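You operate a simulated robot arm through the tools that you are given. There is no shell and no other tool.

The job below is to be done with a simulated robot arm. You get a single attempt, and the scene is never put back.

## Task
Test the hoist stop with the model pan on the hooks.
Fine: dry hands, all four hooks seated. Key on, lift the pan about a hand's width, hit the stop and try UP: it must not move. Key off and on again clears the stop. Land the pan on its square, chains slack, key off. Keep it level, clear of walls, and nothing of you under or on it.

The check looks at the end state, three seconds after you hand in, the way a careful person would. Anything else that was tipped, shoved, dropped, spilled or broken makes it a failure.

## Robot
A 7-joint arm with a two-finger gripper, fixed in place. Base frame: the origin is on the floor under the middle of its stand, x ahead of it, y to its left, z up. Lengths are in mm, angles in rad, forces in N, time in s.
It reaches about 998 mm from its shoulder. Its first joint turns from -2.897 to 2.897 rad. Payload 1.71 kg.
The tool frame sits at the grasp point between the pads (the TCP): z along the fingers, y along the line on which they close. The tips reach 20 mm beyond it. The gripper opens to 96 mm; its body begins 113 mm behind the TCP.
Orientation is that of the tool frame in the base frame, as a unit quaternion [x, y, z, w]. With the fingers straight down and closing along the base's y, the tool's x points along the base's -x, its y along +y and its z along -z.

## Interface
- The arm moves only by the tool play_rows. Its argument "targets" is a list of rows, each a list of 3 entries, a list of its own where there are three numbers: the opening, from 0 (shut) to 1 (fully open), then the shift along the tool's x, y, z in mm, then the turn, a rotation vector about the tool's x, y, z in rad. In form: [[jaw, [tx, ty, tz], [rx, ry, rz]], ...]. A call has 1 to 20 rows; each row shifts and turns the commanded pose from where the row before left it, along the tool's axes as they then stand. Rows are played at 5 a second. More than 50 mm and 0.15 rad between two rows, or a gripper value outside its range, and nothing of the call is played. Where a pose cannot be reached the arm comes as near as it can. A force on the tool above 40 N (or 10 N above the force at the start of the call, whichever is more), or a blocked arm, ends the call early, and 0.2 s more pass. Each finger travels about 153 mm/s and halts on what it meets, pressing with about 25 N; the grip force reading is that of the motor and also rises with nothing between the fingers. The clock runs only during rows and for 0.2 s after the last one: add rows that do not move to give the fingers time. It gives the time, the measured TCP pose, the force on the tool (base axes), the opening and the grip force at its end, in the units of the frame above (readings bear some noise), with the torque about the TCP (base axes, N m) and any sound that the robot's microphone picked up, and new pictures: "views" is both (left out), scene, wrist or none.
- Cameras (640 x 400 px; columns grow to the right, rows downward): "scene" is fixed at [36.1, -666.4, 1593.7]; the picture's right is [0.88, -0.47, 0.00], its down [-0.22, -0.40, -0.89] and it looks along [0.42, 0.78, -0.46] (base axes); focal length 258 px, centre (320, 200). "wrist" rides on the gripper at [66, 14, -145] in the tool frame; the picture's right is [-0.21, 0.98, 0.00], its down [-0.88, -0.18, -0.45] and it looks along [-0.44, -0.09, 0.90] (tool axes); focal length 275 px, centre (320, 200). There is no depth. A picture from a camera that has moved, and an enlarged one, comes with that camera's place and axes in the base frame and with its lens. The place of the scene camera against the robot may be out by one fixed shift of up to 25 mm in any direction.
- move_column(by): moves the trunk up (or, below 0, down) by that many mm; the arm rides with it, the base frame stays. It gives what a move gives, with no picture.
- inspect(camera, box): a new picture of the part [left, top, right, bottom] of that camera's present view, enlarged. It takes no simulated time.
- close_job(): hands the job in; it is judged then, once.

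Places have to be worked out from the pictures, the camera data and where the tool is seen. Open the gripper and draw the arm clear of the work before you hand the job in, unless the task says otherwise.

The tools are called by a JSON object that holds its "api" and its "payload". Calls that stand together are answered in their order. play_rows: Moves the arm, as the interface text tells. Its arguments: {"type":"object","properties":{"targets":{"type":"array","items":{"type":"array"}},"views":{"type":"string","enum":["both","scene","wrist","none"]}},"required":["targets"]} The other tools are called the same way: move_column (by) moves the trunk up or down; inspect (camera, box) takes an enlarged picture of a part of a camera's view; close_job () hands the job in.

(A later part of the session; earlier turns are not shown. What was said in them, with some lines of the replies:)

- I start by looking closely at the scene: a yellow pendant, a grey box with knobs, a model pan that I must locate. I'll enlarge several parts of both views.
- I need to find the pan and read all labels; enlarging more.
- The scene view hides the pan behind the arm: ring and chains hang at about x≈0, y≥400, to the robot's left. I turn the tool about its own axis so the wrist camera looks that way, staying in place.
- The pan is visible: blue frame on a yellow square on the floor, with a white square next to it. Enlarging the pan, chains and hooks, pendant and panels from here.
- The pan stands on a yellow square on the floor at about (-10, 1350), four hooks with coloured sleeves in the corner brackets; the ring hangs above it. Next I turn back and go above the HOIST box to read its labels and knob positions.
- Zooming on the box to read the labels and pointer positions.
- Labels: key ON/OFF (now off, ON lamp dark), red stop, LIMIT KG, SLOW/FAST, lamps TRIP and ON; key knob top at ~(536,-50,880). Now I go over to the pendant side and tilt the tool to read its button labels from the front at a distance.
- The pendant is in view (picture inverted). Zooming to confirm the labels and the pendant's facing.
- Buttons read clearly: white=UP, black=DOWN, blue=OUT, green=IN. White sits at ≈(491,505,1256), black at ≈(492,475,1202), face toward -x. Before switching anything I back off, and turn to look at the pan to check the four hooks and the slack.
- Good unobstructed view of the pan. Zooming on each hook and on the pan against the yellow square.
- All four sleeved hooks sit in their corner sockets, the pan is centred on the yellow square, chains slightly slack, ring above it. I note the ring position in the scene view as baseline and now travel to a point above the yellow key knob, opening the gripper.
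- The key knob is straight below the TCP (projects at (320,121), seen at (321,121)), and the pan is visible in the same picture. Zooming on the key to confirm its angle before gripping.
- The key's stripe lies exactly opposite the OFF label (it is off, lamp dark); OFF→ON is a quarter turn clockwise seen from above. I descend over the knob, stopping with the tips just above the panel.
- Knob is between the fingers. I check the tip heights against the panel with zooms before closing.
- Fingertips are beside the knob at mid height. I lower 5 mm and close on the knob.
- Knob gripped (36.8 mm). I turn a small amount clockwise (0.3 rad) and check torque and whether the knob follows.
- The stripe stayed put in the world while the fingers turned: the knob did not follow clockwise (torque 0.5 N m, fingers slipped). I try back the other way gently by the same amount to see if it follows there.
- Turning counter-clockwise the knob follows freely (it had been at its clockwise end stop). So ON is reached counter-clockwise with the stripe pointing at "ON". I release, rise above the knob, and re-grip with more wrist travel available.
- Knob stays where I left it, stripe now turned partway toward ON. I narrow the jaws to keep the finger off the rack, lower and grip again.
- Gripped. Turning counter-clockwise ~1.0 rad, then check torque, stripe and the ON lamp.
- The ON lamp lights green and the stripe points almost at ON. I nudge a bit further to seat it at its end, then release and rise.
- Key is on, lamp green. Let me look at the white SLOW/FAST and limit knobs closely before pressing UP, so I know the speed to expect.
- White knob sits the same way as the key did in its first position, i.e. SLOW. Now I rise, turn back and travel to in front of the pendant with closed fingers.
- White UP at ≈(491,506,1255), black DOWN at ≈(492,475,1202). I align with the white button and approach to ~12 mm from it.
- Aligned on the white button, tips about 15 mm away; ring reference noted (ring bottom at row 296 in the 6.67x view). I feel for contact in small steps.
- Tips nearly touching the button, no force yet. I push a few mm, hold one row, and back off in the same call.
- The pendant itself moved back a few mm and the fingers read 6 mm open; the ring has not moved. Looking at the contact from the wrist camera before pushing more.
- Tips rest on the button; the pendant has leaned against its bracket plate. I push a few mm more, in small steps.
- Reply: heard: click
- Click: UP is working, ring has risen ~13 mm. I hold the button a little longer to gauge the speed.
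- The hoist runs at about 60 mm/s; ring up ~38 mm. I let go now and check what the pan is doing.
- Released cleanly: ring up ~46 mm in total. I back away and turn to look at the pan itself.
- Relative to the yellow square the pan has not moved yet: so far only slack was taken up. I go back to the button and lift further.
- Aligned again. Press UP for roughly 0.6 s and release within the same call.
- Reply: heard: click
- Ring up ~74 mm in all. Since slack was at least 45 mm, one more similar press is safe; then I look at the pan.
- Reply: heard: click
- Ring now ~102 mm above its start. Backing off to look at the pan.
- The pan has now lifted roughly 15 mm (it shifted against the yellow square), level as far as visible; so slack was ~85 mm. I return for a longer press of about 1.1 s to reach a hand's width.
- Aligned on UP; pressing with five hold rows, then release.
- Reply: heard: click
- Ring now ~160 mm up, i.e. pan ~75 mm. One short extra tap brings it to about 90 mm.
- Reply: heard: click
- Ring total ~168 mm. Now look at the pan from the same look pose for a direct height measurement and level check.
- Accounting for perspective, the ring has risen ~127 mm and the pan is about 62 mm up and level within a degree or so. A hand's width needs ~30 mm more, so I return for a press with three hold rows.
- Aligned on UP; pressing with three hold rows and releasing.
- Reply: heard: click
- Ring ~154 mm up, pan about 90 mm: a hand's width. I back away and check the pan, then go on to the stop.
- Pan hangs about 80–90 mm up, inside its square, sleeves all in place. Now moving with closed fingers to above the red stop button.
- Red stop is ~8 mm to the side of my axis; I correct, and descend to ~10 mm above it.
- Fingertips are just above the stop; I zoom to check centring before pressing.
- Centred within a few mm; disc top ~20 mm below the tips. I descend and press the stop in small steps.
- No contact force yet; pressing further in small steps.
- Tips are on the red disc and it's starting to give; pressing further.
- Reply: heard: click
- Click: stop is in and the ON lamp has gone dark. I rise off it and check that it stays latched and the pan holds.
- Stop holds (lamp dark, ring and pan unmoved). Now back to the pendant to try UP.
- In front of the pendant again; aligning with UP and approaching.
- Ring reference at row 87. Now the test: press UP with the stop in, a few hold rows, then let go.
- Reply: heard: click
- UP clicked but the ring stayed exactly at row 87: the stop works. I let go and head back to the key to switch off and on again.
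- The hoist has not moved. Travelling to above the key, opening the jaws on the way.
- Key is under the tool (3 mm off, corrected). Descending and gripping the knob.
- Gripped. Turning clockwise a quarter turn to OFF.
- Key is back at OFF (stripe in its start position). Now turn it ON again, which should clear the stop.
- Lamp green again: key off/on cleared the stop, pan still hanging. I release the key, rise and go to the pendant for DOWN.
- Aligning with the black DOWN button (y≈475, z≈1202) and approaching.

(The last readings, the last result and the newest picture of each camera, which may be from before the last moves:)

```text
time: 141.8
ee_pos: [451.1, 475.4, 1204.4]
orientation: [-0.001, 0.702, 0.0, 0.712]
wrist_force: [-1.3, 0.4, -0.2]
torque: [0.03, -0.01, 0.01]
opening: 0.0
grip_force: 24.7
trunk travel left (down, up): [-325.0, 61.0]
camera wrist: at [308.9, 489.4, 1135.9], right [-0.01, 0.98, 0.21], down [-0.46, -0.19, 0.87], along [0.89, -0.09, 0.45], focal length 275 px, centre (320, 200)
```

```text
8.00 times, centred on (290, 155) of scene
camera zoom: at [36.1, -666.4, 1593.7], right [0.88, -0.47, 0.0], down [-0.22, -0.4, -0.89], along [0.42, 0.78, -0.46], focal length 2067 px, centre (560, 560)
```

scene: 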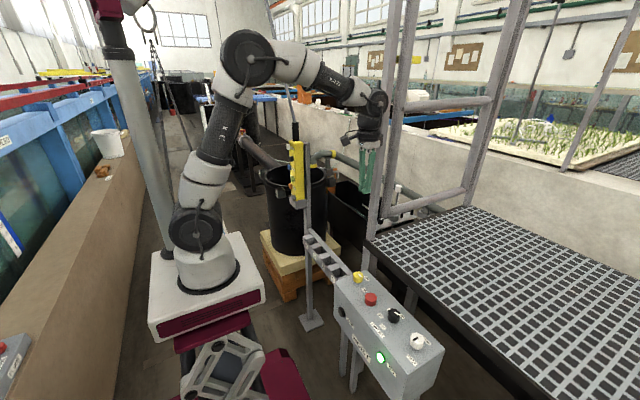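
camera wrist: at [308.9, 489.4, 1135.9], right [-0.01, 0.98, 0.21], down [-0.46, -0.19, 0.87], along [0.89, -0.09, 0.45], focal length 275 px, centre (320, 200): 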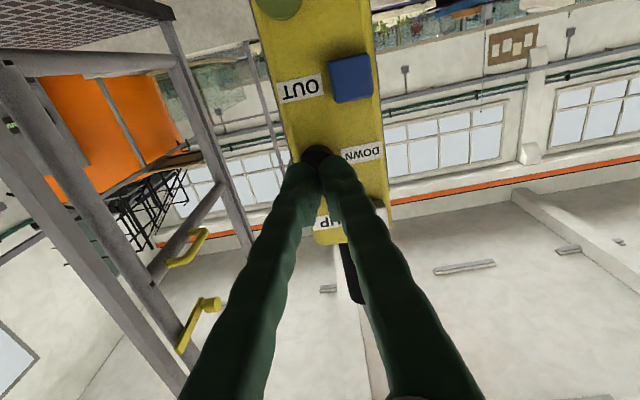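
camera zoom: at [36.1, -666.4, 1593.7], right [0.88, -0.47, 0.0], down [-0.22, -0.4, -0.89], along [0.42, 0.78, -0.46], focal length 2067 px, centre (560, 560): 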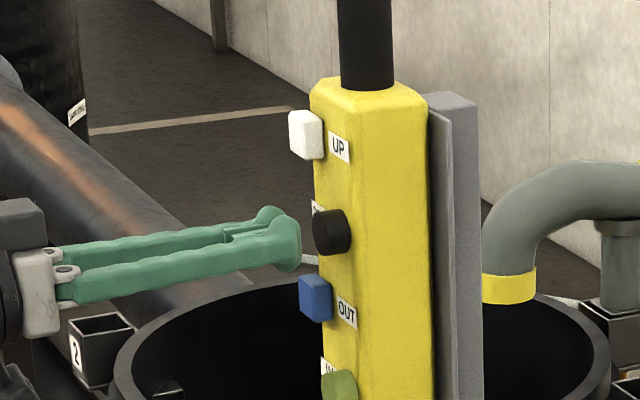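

Tips point at the black DOWN button. I press it with five hold rows and release, then check the ring.

{"api": "play_rows", "payload": {"targets": [[0, [0, -1, 14], [0, 0, 0]], [0, [0, 0, 6], [0, 0, 0]], [0, [0, 0, 4], [0, 0, 0]], [0, [0, 0, 0], [0, 0, 0]], [0, [0, 0, 0], [0, 0, 0]], [0, [0, 0, 0], [0, 0, 0]], [0, [0, 0, 0], [0, 0, 0]], [0, [0, 0, 0], [0, 0, 0]], [0, [0, 0, -12], [0, 0, 0]], [0, [0, 0, -14], [0, 0, 0]], [0, [0, 0, 0], [0, 0, 0]]], "views": "scene"}}

{"api": "inspect", "payload": {"camera": "scene", "box": [140, 20, 170, 80]}}

{"api": "inspect", "payload": {"camera": "scene", "box": [270, 130, 310, 180]}}

```text
time: 144.2
ee_pos: [450.9, 474.4, 1204.4]
orientation: [0.0, 0.702, 0.0, 0.712]
wrist_force: [-1.2, 0.1, -0.5]
torque: [0.01, 0.01, 0.02]
opening: 0.1
grip_force: 25.0
trunk travel left (down, up): [-325.0, 61.0]
heard: click
```

scene: 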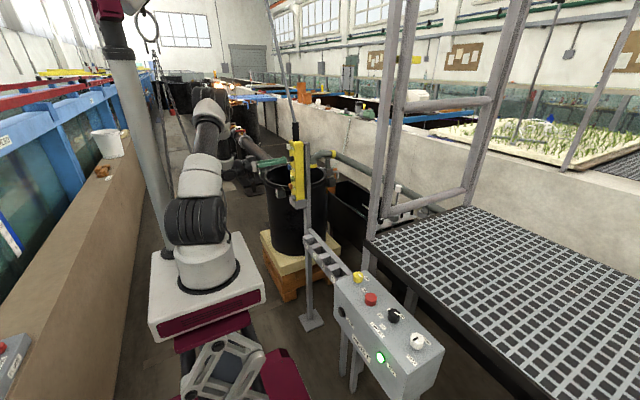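

```text
6.67 times, centred on (155, 50) of scene
camera zoom: at [36.1, -666.4, 1593.7], right [0.88, -0.47, 0.0], down [-0.22, -0.4, -0.89], along [0.42, 0.78, -0.46], focal length 1723 px, centre (1420, 1200)
```

zoom: 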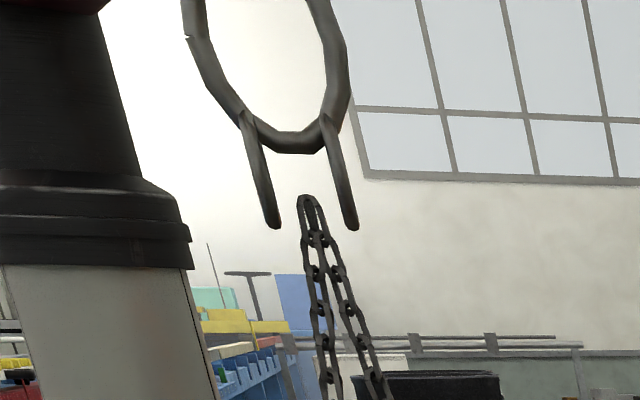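

```text
8.00 times, centred on (290, 155) of scene
camera zoom: at [36.1, -666.4, 1593.7], right [0.88, -0.47, 0.0], down [-0.22, -0.4, -0.89], along [0.42, 0.78, -0.46], focal length 2067 px, centre (560, 560)
```

zoom: 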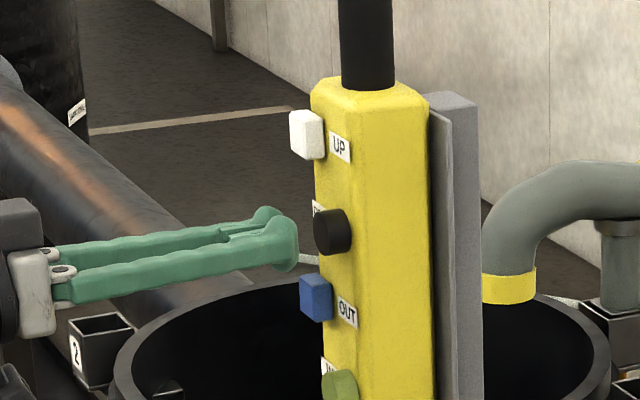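

DOWN works; pan now ~40 mm up. Same press again should bring it to about touchdown.

{"api": "play_rows", "payload": {"targets": [[0, [0, 0, 14], [0, 0, 0]], [0, [0, 0, 6], [0, 0, 0]], [0, [0, 0, 4], [0, 0, 0]], [0, [0, 0, 0], [0, 0, 0]], [0, [0, 0, 0], [0, 0, 0]], [0, [0, 0, 0], [0, 0, 0]], [0, [0, 0, 0], [0, 0, 0]], [0, [0, 0, 0], [0, 0, 0]], [0, [0, 0, -12], [0, 0, 0]], [0, [0, 0, -14], [0, 0, 0]], [0, [0, 0, 0], [0, 0, 0]]], "views": "scene"}}

{"api": "inspect", "payload": {"camera": "scene", "box": [140, 20, 170, 80]}}

```text
time: 146.6
ee_pos: [447.3, 474.3, 1203.6]
orientation: [-0.002, 0.703, 0.002, 0.711]
wrist_force: [0.4, -0.5, -0.7]
torque: [0.01, -0.01, -0.02]
opening: 0.0
grip_force: 25.0
trunk travel left (down, up): [-325.0, 61.0]
```

scene: 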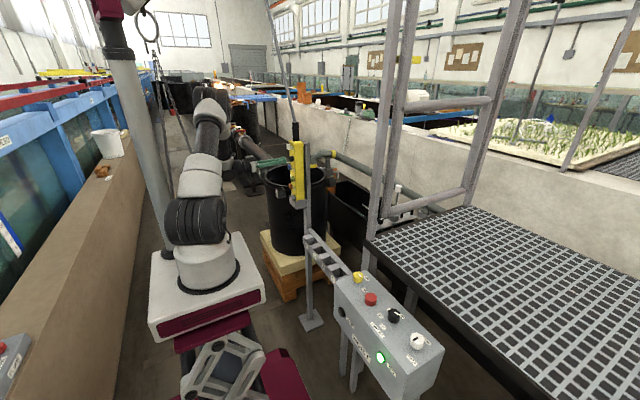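

```text
6.67 times, centred on (155, 50) of scene
camera zoom: at [36.1, -666.4, 1593.7], right [0.88, -0.47, 0.0], down [-0.22, -0.4, -0.89], along [0.42, 0.78, -0.46], focal length 1723 px, centre (1420, 1200)
```

zoom: 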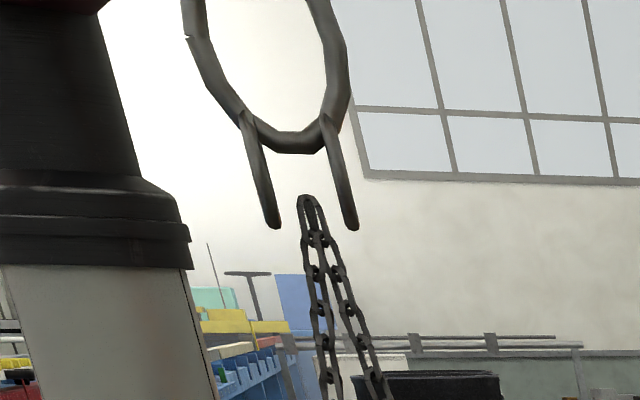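

No click that time — I started a few mm further back, so the button wasn't reached. Pressing again with a little more travel.

{"api": "play_rows", "payload": {"targets": [[0, [0, 0, 16], [0, 0, 0]], [0, [0, 0, 8], [0, 0, 0]], [0, [0, 0, 5], [0, 0, 0]], [0, [0, 0, 0], [0, 0, 0]], [0, [0, 0, 0], [0, 0, 0]], [0, [0, 0, 0], [0, 0, 0]], [0, [0, 0, 0], [0, 0, 0]], [0, [0, 0, 0], [0, 0, 0]], [0, [0, 0, -14], [0, 0, 0]], [0, [0, 0, -12], [0, 0, 0]], [0, [0, 0, 0], [0, 0, 0]]], "views": "scene"}}

{"api": "inspect", "payload": {"camera": "scene", "box": [140, 20, 170, 80]}}

```text
time: 149.0
ee_pos: [451.1, 473.4, 1204.4]
orientation: [0.0, 0.702, 0.0, 0.712]
wrist_force: [-0.2, 0.6, -0.1]
torque: [0.03, 0.02, -0.03]
opening: 0.1
grip_force: 24.2
trunk travel left (down, up): [-325.0, 61.0]
heard: click
```

scene: 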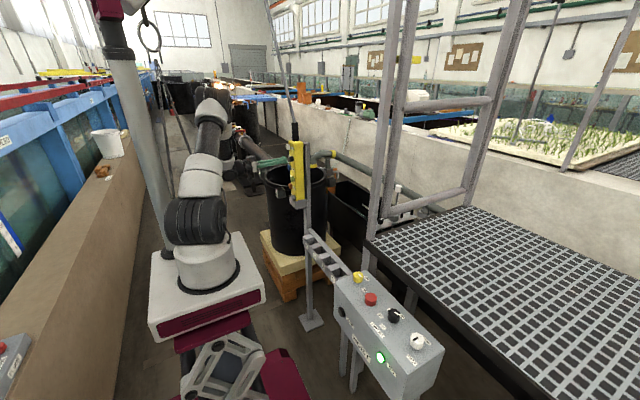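

```text
6.67 times, centred on (155, 50) of scene
camera zoom: at [36.1, -666.4, 1593.7], right [0.88, -0.47, 0.0], down [-0.22, -0.4, -0.89], along [0.42, 0.78, -0.46], focal length 1723 px, centre (1420, 1200)
```

zoom: 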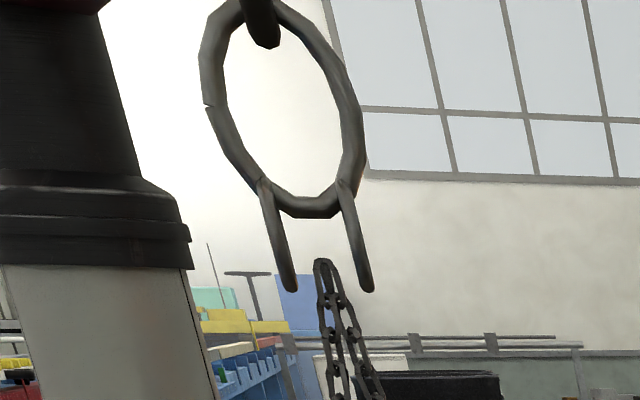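

Ring at row 217, about touchdown. One more press of the same length gives back the slack (start was row 296).

{"api": "play_rows", "payload": {"targets": [[0, [0, 0, 13], [0, 0, 0]], [0, [0, 0, 8], [0, 0, 0]], [0, [0, 0, 5], [0, 0, 0]], [0, [0, 0, 0], [0, 0, 0]], [0, [0, 0, 0], [0, 0, 0]], [0, [0, 0, 0], [0, 0, 0]], [0, [0, 0, 0], [0, 0, 0]], [0, [0, 0, 0], [0, 0, 0]], [0, [0, 0, -14], [0, 0, 0]], [0, [0, 0, -12], [0, 0, 0]], [0, [0, 0, 0], [0, 0, 0]]], "views": "scene"}}

{"api": "inspect", "payload": {"camera": "scene", "box": [140, 20, 170, 80]}}

```text
time: 151.4
ee_pos: [451.7, 474.8, 1201.8]
orientation: [-0.001, 0.702, 0.001, 0.712]
wrist_force: [0.0, -0.4, -0.2]
torque: [-0.01, 0.0, 0.02]
opening: 0.0
grip_force: 24.4
trunk travel left (down, up): [-325.0, 61.0]
heard: click
```

scene: 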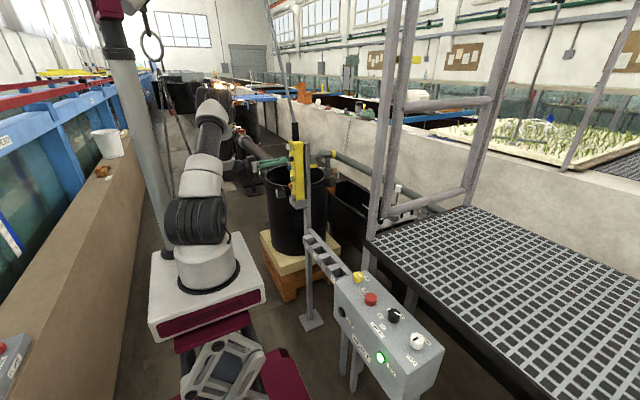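

```text
6.67 times, centred on (155, 50) of scene
camera zoom: at [36.1, -666.4, 1593.7], right [0.88, -0.47, 0.0], down [-0.22, -0.4, -0.89], along [0.42, 0.78, -0.46], focal length 1723 px, centre (1420, 1200)
```

zoom: 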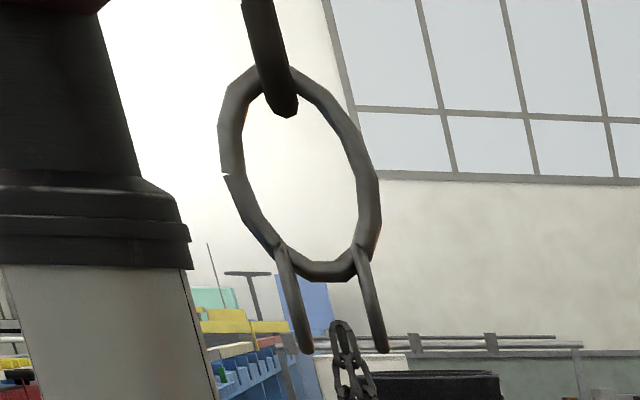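

Ring is at row 281, only ~11 mm above its start position, so the chains have their slack back. I step back to look at the pan.

{"api": "play_rows", "payload": {"targets": [[0, [-17, -25, -26], [0, 0, 0]], [0, [-17, -25, -26], [0, 0, 0]], [0, [-17, -25, -26], [0, 0, 0]], [0, [0, 0, 0], [0, 0.15, 0]], [0, [0, 0, 0], [0, 0.15, 0]], [0, [0, 0, 0], [0, 0.15, 0]], [0, [0, 0, 0], [0, 0.15, 0]], [0, [0, 0, 0], [0, 0.15, 0]], [0, [0, 0, 0], [0, 0.15, 0]], [0, [0, 0, 0], [0, 0.15, 0]], [0, [0, 0, 0], [0, 0.15, 0]], [0, [0, 0, 0], [0, 0.15, 0]], [0, [0, 0, 0], [0, 0.15, 0]], [0, [0, 0, 0], [0, 0.07, 0]]], "views": "none"}}

{"api": "play_rows", "payload": {"targets": [[0, [0, 0, 0], [0, 0, -0.15]], [0, [0, 0, 0], [0, 0, -0.15]], [0, [0, 0, 0], [0, 0, -0.15]], [0, [0, 0, 0], [0, 0, -0.15]], [0, [0, 0, 0], [0, 0, -0.15]], [0, [0, 0, 0], [0, 0, -0.15]], [0, [0, 0, 0], [0, 0, -0.15]], [0, [0, 0, 0], [0, 0, -0.15]], [0, [0, 0, 0], [0, 0, -0.15]], [0, [0, 0, 0], [0, 0, 0]]], "views": "wrist"}}

{"api": "inspect", "payload": {"camera": "wrist", "box": [370, 145, 520, 285]}}

{"api": "inspect", "payload": {"camera": "wrist", "box": [470, 160, 640, 400]}}

```text
time: 154.4
ee_pos: [372.2, 398.3, 1253.3]
orientation: [-0.001, 1.0, 0.001, 0.006]
wrist_force: [-0.6, 0.2, 0.1]
torque: [0.03, 0.0, -0.01]
opening: 0.0
grip_force: 24.6
trunk travel left (down, up): [-325.0, 61.0]
```

```text
time: 156.6
ee_pos: [372.2, 398.8, 1253.1]
orientation: [-0.626, 0.78, -0.004, 0.005]
wrist_force: [0.3, 0.0, 0.9]
torque: [0.0, 0.0, 0.0]
opening: 0.1
grip_force: 25.6
trunk travel left (down, up): [-325.0, 61.0]
camera wrist: at [343.2, 338.8, 1397.7], right [-0.91, 0.41, -0.01], down [0.36, 0.82, 0.45], along [0.2, 0.4, -0.89], focal length 275 px, centre (320, 200)
```

wrist: 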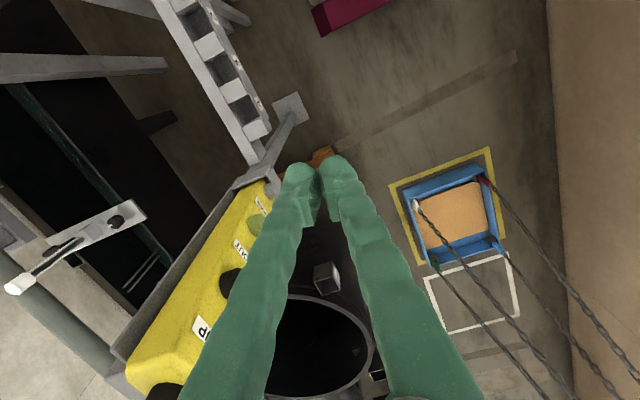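

```text
2.86 times, centred on (445, 215) of wrist
camera zoom: at [343.2, 338.8, 1397.7], right [-0.91, 0.41, -0.01], down [0.36, 0.82, 0.45], along [0.2, 0.4, -0.89], focal length 786 px, centre (-37, 157)
```

zoom: 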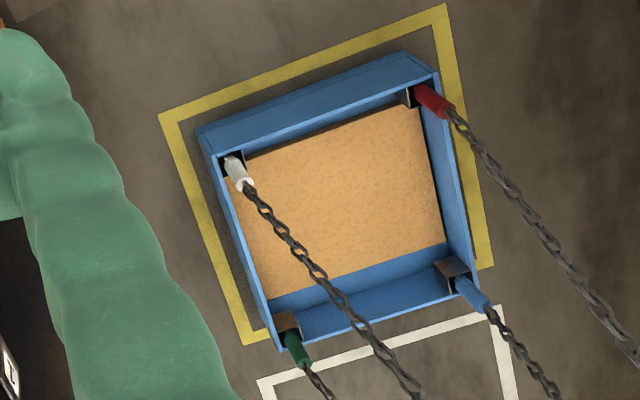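

```text
1.67 times, centred on (555, 280) of wrist
camera zoom: at [343.2, 338.8, 1397.7], right [-0.91, 0.41, -0.01], down [0.36, 0.82, 0.45], along [0.2, 0.4, -0.89], focal length 459 px, centre (-72, 67)
```

zoom: 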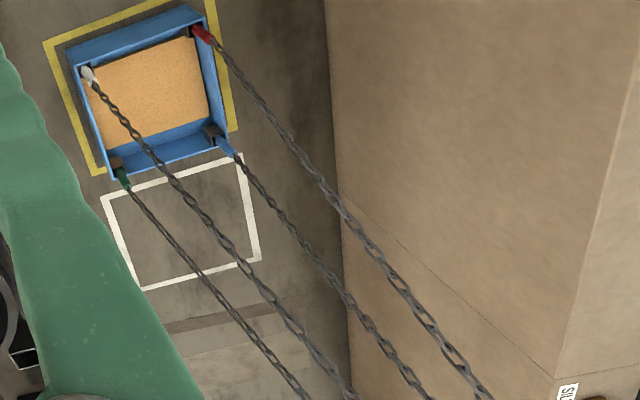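

Pan is back on the floor centred on its yellow square, as at the start, with sagging chains. Now to the key to switch off.

{"api": "play_rows", "payload": {"targets": [[0, [36.56, -23.7, 0], [0, 0, 0]], [0, [36.56, -23.7, 0], [0, 0, 0]], [0, [36.56, -23.7, 0], [0, 0, 0]], [0, [36.56, -23.7, 0], [0, 0, 0]], [0, [36.56, -23.7, 0], [0, 0, 0]], [0.3, [36.56, -23.7, 0], [0, 0, 0]], [0.6, [36.56, -23.7, 0], [0, 0, 0]], [0.75, [36.56, -23.7, 0], [0, 0, 0]], [0.75, [36.56, -23.7, 0], [0, 0, 0]], [0.75, [36.56, -23.7, 0], [0, 0, 0]], [0.75, [36.56, -23.7, 0], [0, 0, 0]], [0.75, [0, 0, 45], [0, 0, 0]], [0.75, [0, 0, 45], [0, 0, 0]], [0.75, [0, 0, 45], [0, 0, 0]], [0.75, [0, 0, 28], [0, 0, 0]], [0.75, [0, 0, 0], [0, 0, 0]]], "views": "wrist"}}

{"api": "inspect", "payload": {"camera": "wrist", "box": [270, 65, 370, 155]}}

```text
time: 160.0
ee_pos: [540.0, -49.7, 1092.7]
orientation: [-0.626, 0.78, -0.005, 0.005]
wrist_force: [-0.6, -0.3, -1.2]
torque: [-0.03, 0.0, -0.02]
opening: 71.9
grip_force: 0.0
trunk travel left (down, up): [-325.0, 61.0]
camera wrist: at [511.6, -110.1, 1236.2], right [-0.91, 0.41, -0.01], down [0.36, 0.82, 0.45], along [0.2, 0.4, -0.89], focal length 275 px, centre (320, 200)
```

wrist: 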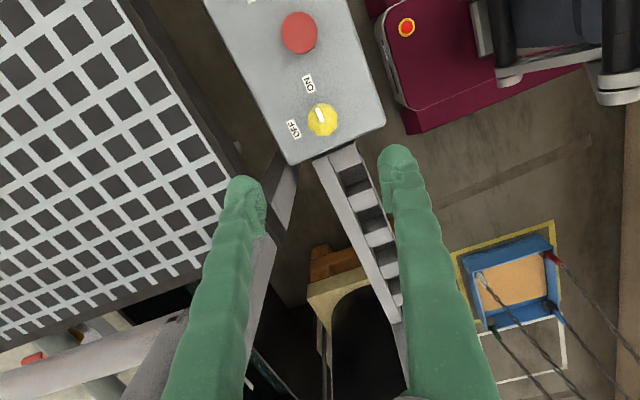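

```text
4.44 times, centred on (320, 110) of wrist
camera zoom: at [511.6, -110.1, 1236.2], right [-0.91, 0.41, -0.01], down [0.36, 0.82, 0.45], along [0.2, 0.4, -0.89], focal length 1224 px, centre (320, 600)
```

zoom: 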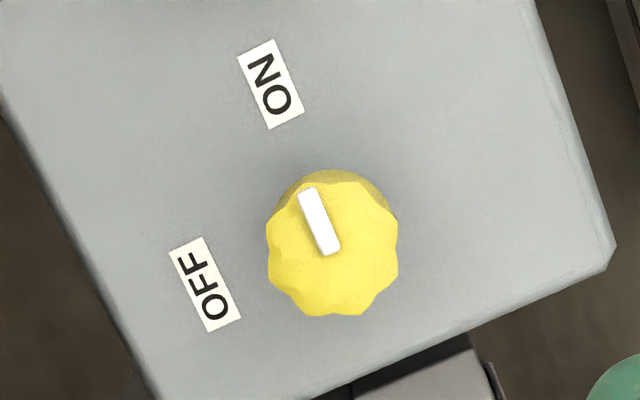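

Same position as before; descending with the 3 mm correction, gripping, and turning clockwise to OFF.

{"api": "play_rows", "payload": {"targets": [[0.75, [0, 3, 45], [0, 0, 0]], [0.75, [0, 0, 45], [0, 0, 0]], [0.75, [0, 0, 45], [0, 0, 0]], [0.75, [0, 0, 45], [0, 0, 0]], [0.75, [0, 0, 20], [0, 0, 0]], [0.75, [0, 0, 9], [0, 0, 0]], [0.55, [0, 0, 0], [0, 0, 0]], [0.4, [0, 0, 0], [0, 0, 0]], [0.3, [0, 0, 0], [0, 0, 0]], [0.2, [0, 0, 0], [0, 0, 0]], [0.2, [0, 0, 0], [0, 0, 0]]], "views": "wrist"}}

{"api": "play_rows", "payload": {"targets": [[0.2, [0, 0, 0], [0, 0, 0.13]], [0.2, [0, 0, 0], [0, 0, 0.13]], [0.2, [0, 0, 0], [0, 0, 0.13]], [0.2, [0, 0, 0], [0, 0, 0.13]], [0.2, [0, 0, 0], [0, 0, 0.13]], [0.2, [0, 0, 0], [0, 0, 0.13]], [0.2, [0, 0, 0], [0, 0, 0.13]], [0.2, [0, 0, 0], [0, 0, 0.13]], [0.2, [0, 0, 0], [0, 0, 0.13]], [0.2, [0, 0, 0], [0, 0, 0.13]], [0.2, [0, 0, 0], [0, 0, 0.13]], [0.2, [0, 0, 0], [0, 0, 0.13]], [0.2, [0, 0, 0], [0, 0, 0.05]], [0.2, [0, 0, 0], [0, 0, 0]]], "views": "both"}}

{"api": "inspect", "payload": {"camera": "scene", "box": [330, 265, 400, 365]}}

```text
time: 162.4
ee_pos: [540.7, -48.4, 883.6]
orientation: [-0.626, 0.78, -0.004, 0.005]
wrist_force: [-9.7, 1.0, -5.4]
torque: [0.03, 0.13, -0.04]
opening: 36.7
grip_force: 35.7
trunk travel left (down, up): [-325.0, 61.0]
camera wrist: at [511.5, -108.6, 1027.9], right [-0.91, 0.41, -0.01], down [0.37, 0.82, 0.45], along [0.19, 0.41, -0.89], focal length 275 px, centre (320, 200)
```

wrist: 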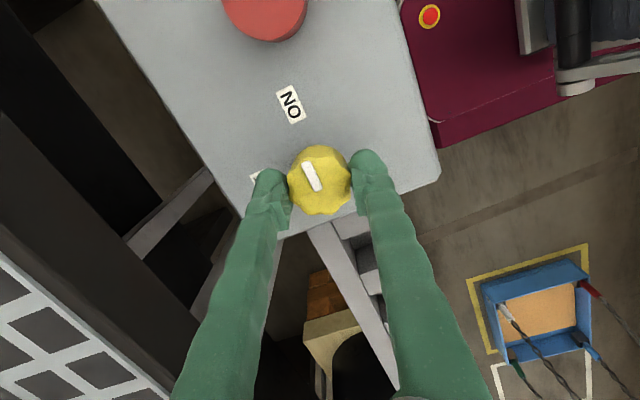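

```text
time: 165.4
ee_pos: [542.0, -51.5, 884.1]
orientation: [0.128, 0.992, 0.001, 0.009]
wrist_force: [-5.3, -0.3, -1.4]
torque: [-0.05, 0.24, 0.41]
opening: 37.0
grip_force: 35.2
trunk travel left (down, up): [-325.0, 61.0]
camera wrist: at [480.6, -19.2, 1027.5], right [0.45, 0.89, 0.01], down [0.79, -0.4, 0.46], along [0.41, -0.2, -0.89], focal length 275 px, centre (320, 200)
```

scene: 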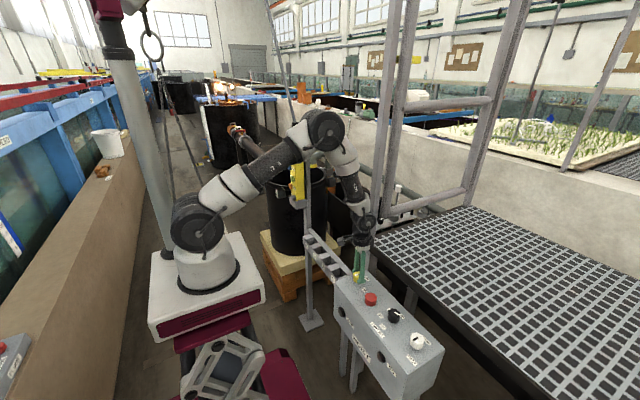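
wrist: 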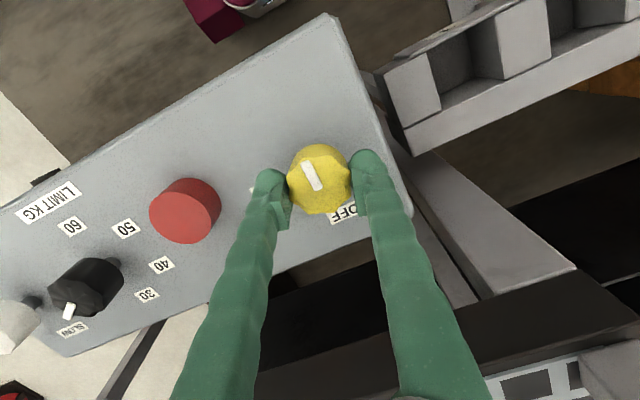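

```text
4.00 times, centred on (365, 315) of scene
camera zoom: at [36.1, -666.4, 1593.7], right [0.88, -0.47, 0.0], down [-0.22, -0.4, -0.89], along [0.42, 0.78, -0.46], focal length 1034 px, centre (140, -260)
```

zoom: 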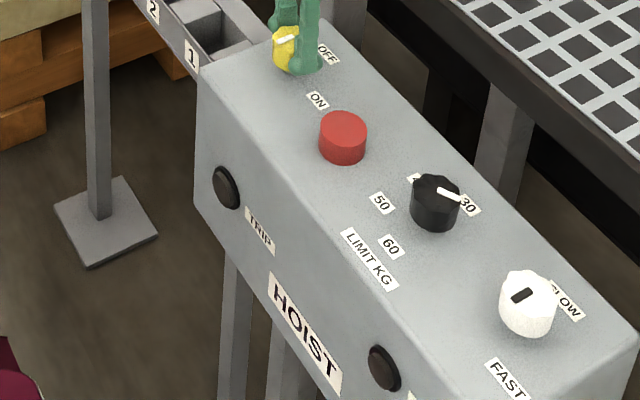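

Key is at its OFF end stop and the lamp is dark. I open, rise straight up and draw the arm clear.

{"api": "play_rows", "payload": {"targets": [[0.4, [0, 0, 0], [0, 0, -0.03]], [0.56, [0, 0, 0], [0, 0, 0]], [0.56, [0, 0, 0], [0, 0, 0]], [0.56, [0, 0, -10], [0, 0, 0]], [0.56, [0, 0, -20], [0, 0, 0]], [0.56, [0, 0, -40], [0, 0, 0]], [0.8, [0, 0, -45], [0, 0, 0]], [1, [0, 0, -45], [0, 0, 0]], [1, [0, 0, -45], [0, 0, 0]], [1, [0, 0, -45], [0, 0, -0.15]], [1, [0, 0, -45], [0, 0, -0.15]], [1, [0, 0, -45], [0, 0, -0.15]], [1, [0, 0, -45], [0, 0, -0.15]], [1, [0, 0, -45], [0, 0, -0.15]], [1, [0, 0, 0], [0, 0, -0.15]], [1, [0, 0, 0], [0, 0, -0.15]], [1, [0, 0, 0], [0, 0, -0.15]], [1, [0, 0, 0], [0, 0, 0]]], "views": "both"}}

{"api": "inspect", "payload": {"camera": "scene", "box": [330, 255, 410, 365]}}

{"api": "inspect", "payload": {"camera": "scene", "box": [140, 20, 170, 80]}}

{"api": "inspect", "payload": {"camera": "scene", "box": [270, 110, 330, 220]}}

```text
time: 169.2
ee_pos: [534.4, -50.6, 1313.1]
orientation: [-0.468, 0.884, -0.004, 0.006]
wrist_force: [0.3, -1.0, -0.4]
torque: [-0.01, -0.01, 0.03]
opening: 95.9
grip_force: 0.1
trunk travel left (down, up): [-325.0, 61.0]
camera wrist: at [485.9, -94.7, 1457.5], right [-0.69, 0.72, -0.01], down [0.64, 0.62, 0.45], along [0.33, 0.31, -0.89], focal length 275 px, centre (320, 200)
```

scene: 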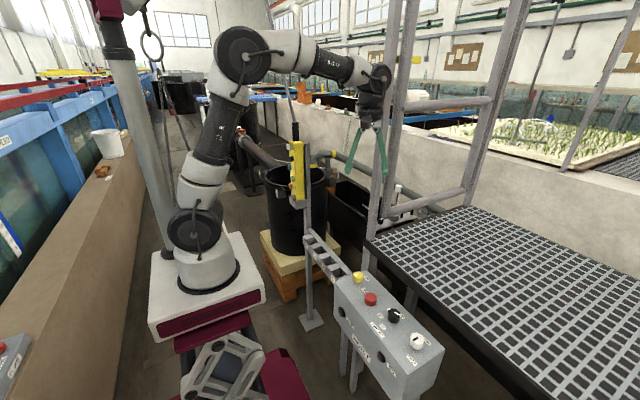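
wrist: 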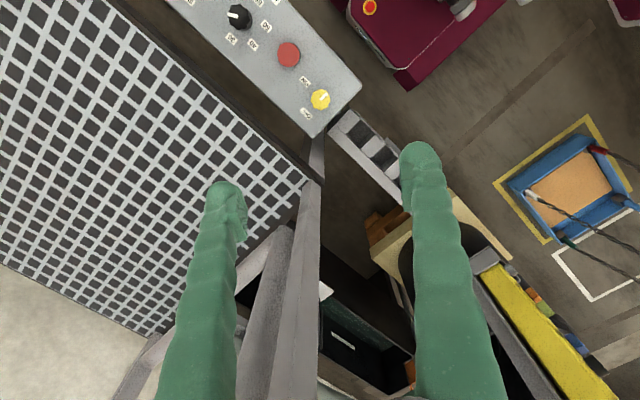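

```text
3.64 times, centred on (370, 310) of scene
camera zoom: at [36.1, -666.4, 1593.7], right [0.88, -0.47, 0.0], down [-0.22, -0.4, -0.89], along [0.42, 0.78, -0.46], focal length 940 px, centre (138, -200)
```

zoom: 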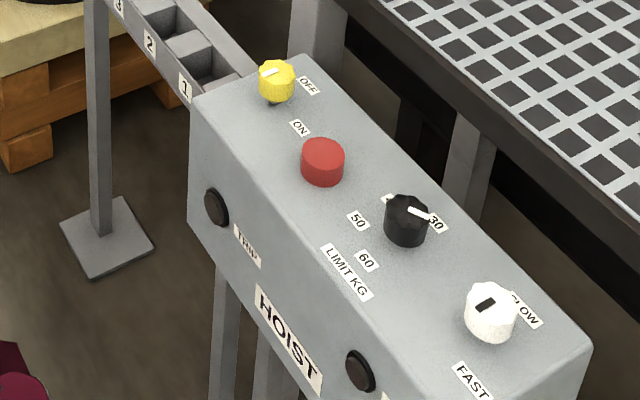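

```text
6.67 times, centred on (155, 50) of scene
camera zoom: at [36.1, -666.4, 1593.7], right [0.88, -0.47, 0.0], down [-0.22, -0.4, -0.89], along [0.42, 0.78, -0.46], focal length 1723 px, centre (1420, 1200)
```

zoom: 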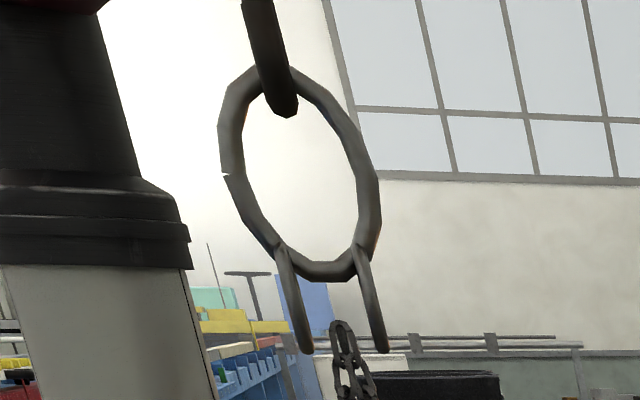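

```text
3.64 times, centred on (300, 165) of scene
camera zoom: at [36.1, -666.4, 1593.7], right [0.88, -0.47, 0.0], down [-0.22, -0.4, -0.89], along [0.42, 0.78, -0.46], focal length 940 px, centre (393, 327)
```

zoom: 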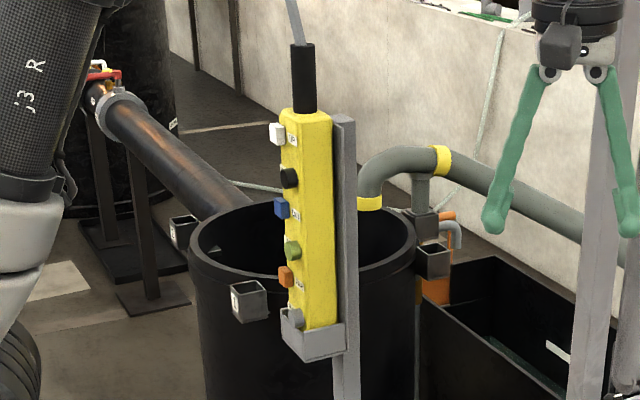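

Everything reads right: key off, lamps dark, other knobs untouched, pendant in its holder. I draw the arm back and up a bit more and take a last look at the pan.

{"api": "play_rows", "payload": {"targets": [[1, [17, 25, -30], [0, 0, 0]], [1, [17, 25, -30], [0, 0, 0]], [1, [17, 25, -30], [0, 0, 0]], [1, [17, 25, -30], [0, 0, 0]], [1, [0, 0, 0], [0, 0, -0.1]], [1, [0, 0, 0], [0, 0, 0]], [1, [0, 0, 0], [0, 0, 0]], [1, [0, 0, 0], [0, 0, 0]]], "views": "both"}}

{"api": "inspect", "payload": {"camera": "wrist", "box": [440, 120, 640, 320]}}

```text
time: 171.0
ee_pos: [411.2, -48.8, 1431.6]
orientation: [-0.51, 0.86, -0.004, 0.006]
wrist_force: [0.1, -0.4, 0.3]
torque: [-0.01, 0.01, -0.02]
opening: 96.1
grip_force: 0.1
trunk travel left (down, up): [-325.0, 61.0]
camera wrist: at [365.6, -99.2, 1576.4], right [-0.76, 0.65, -0.01], down [0.58, 0.68, 0.45], along [0.3, 0.34, -0.89], focal length 275 px, centre (320, 200)
```

scene: 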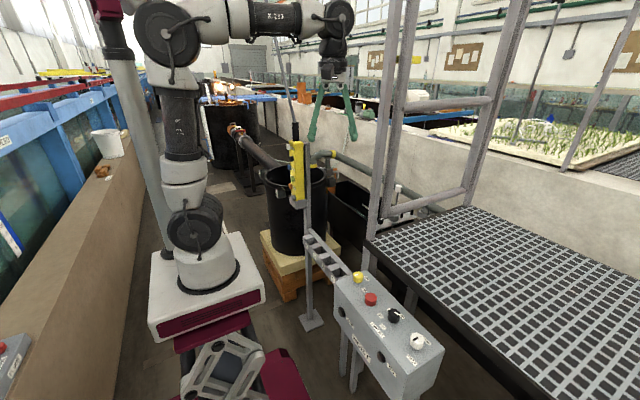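
wrist: 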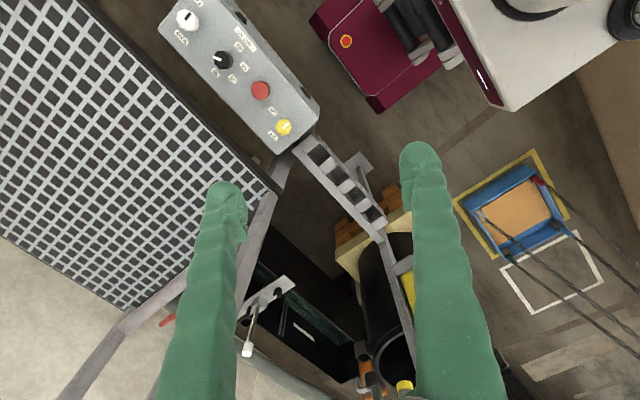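

```text
2.00 times, centred on (540, 220) of wrist
camera zoom: at [365.6, -99.2, 1576.4], right [-0.76, 0.65, -0.01], down [0.58, 0.68, 0.45], along [0.3, 0.34, -0.89], focal length 551 px, centre (-120, 160)
```

zoom: 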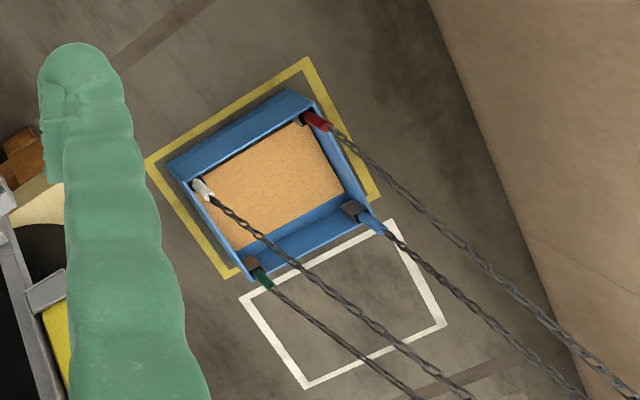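

The pan rests on its yellow square with all four hooks seated and slack chains. The key is off, the gripper is open and the arm is clear of the pan and controls, so I hand the job in.

{"api": "close_job", "payload": {}}

```text
The job is handed in.
```

The hoist stop works. With the stop hit, I pressed UP for about half a second: the button clicked and the pan did not move.

- **Lift:** with the key on, I raised the pan about 80–90 mm, judging from the camera pictures. It looked level to within about two degrees and stayed over its square, clear of the walls.
- **Stop and reset:** hitting the stop put the ON lamp out. Turning the key off and on again brought the lamp back, and DOWN then worked.
- **Landing:** the pan is back on its yellow square with all four hooks seated and the chains slack. The ring hangs about 11 mm higher than at the start, so the chains have slightly less slack than before.
- **Key:** it is off and the lamp is dark. The key turns counter-clockwise to ON; when it is OFF, the stripe points away from the OFF label.

One DOWN press fell short of the button and did nothing, so I pressed again. I didn't touch the LIMIT or SLOW/FAST knobs. The gripper is open and the arm is clear of the pan and the controls.
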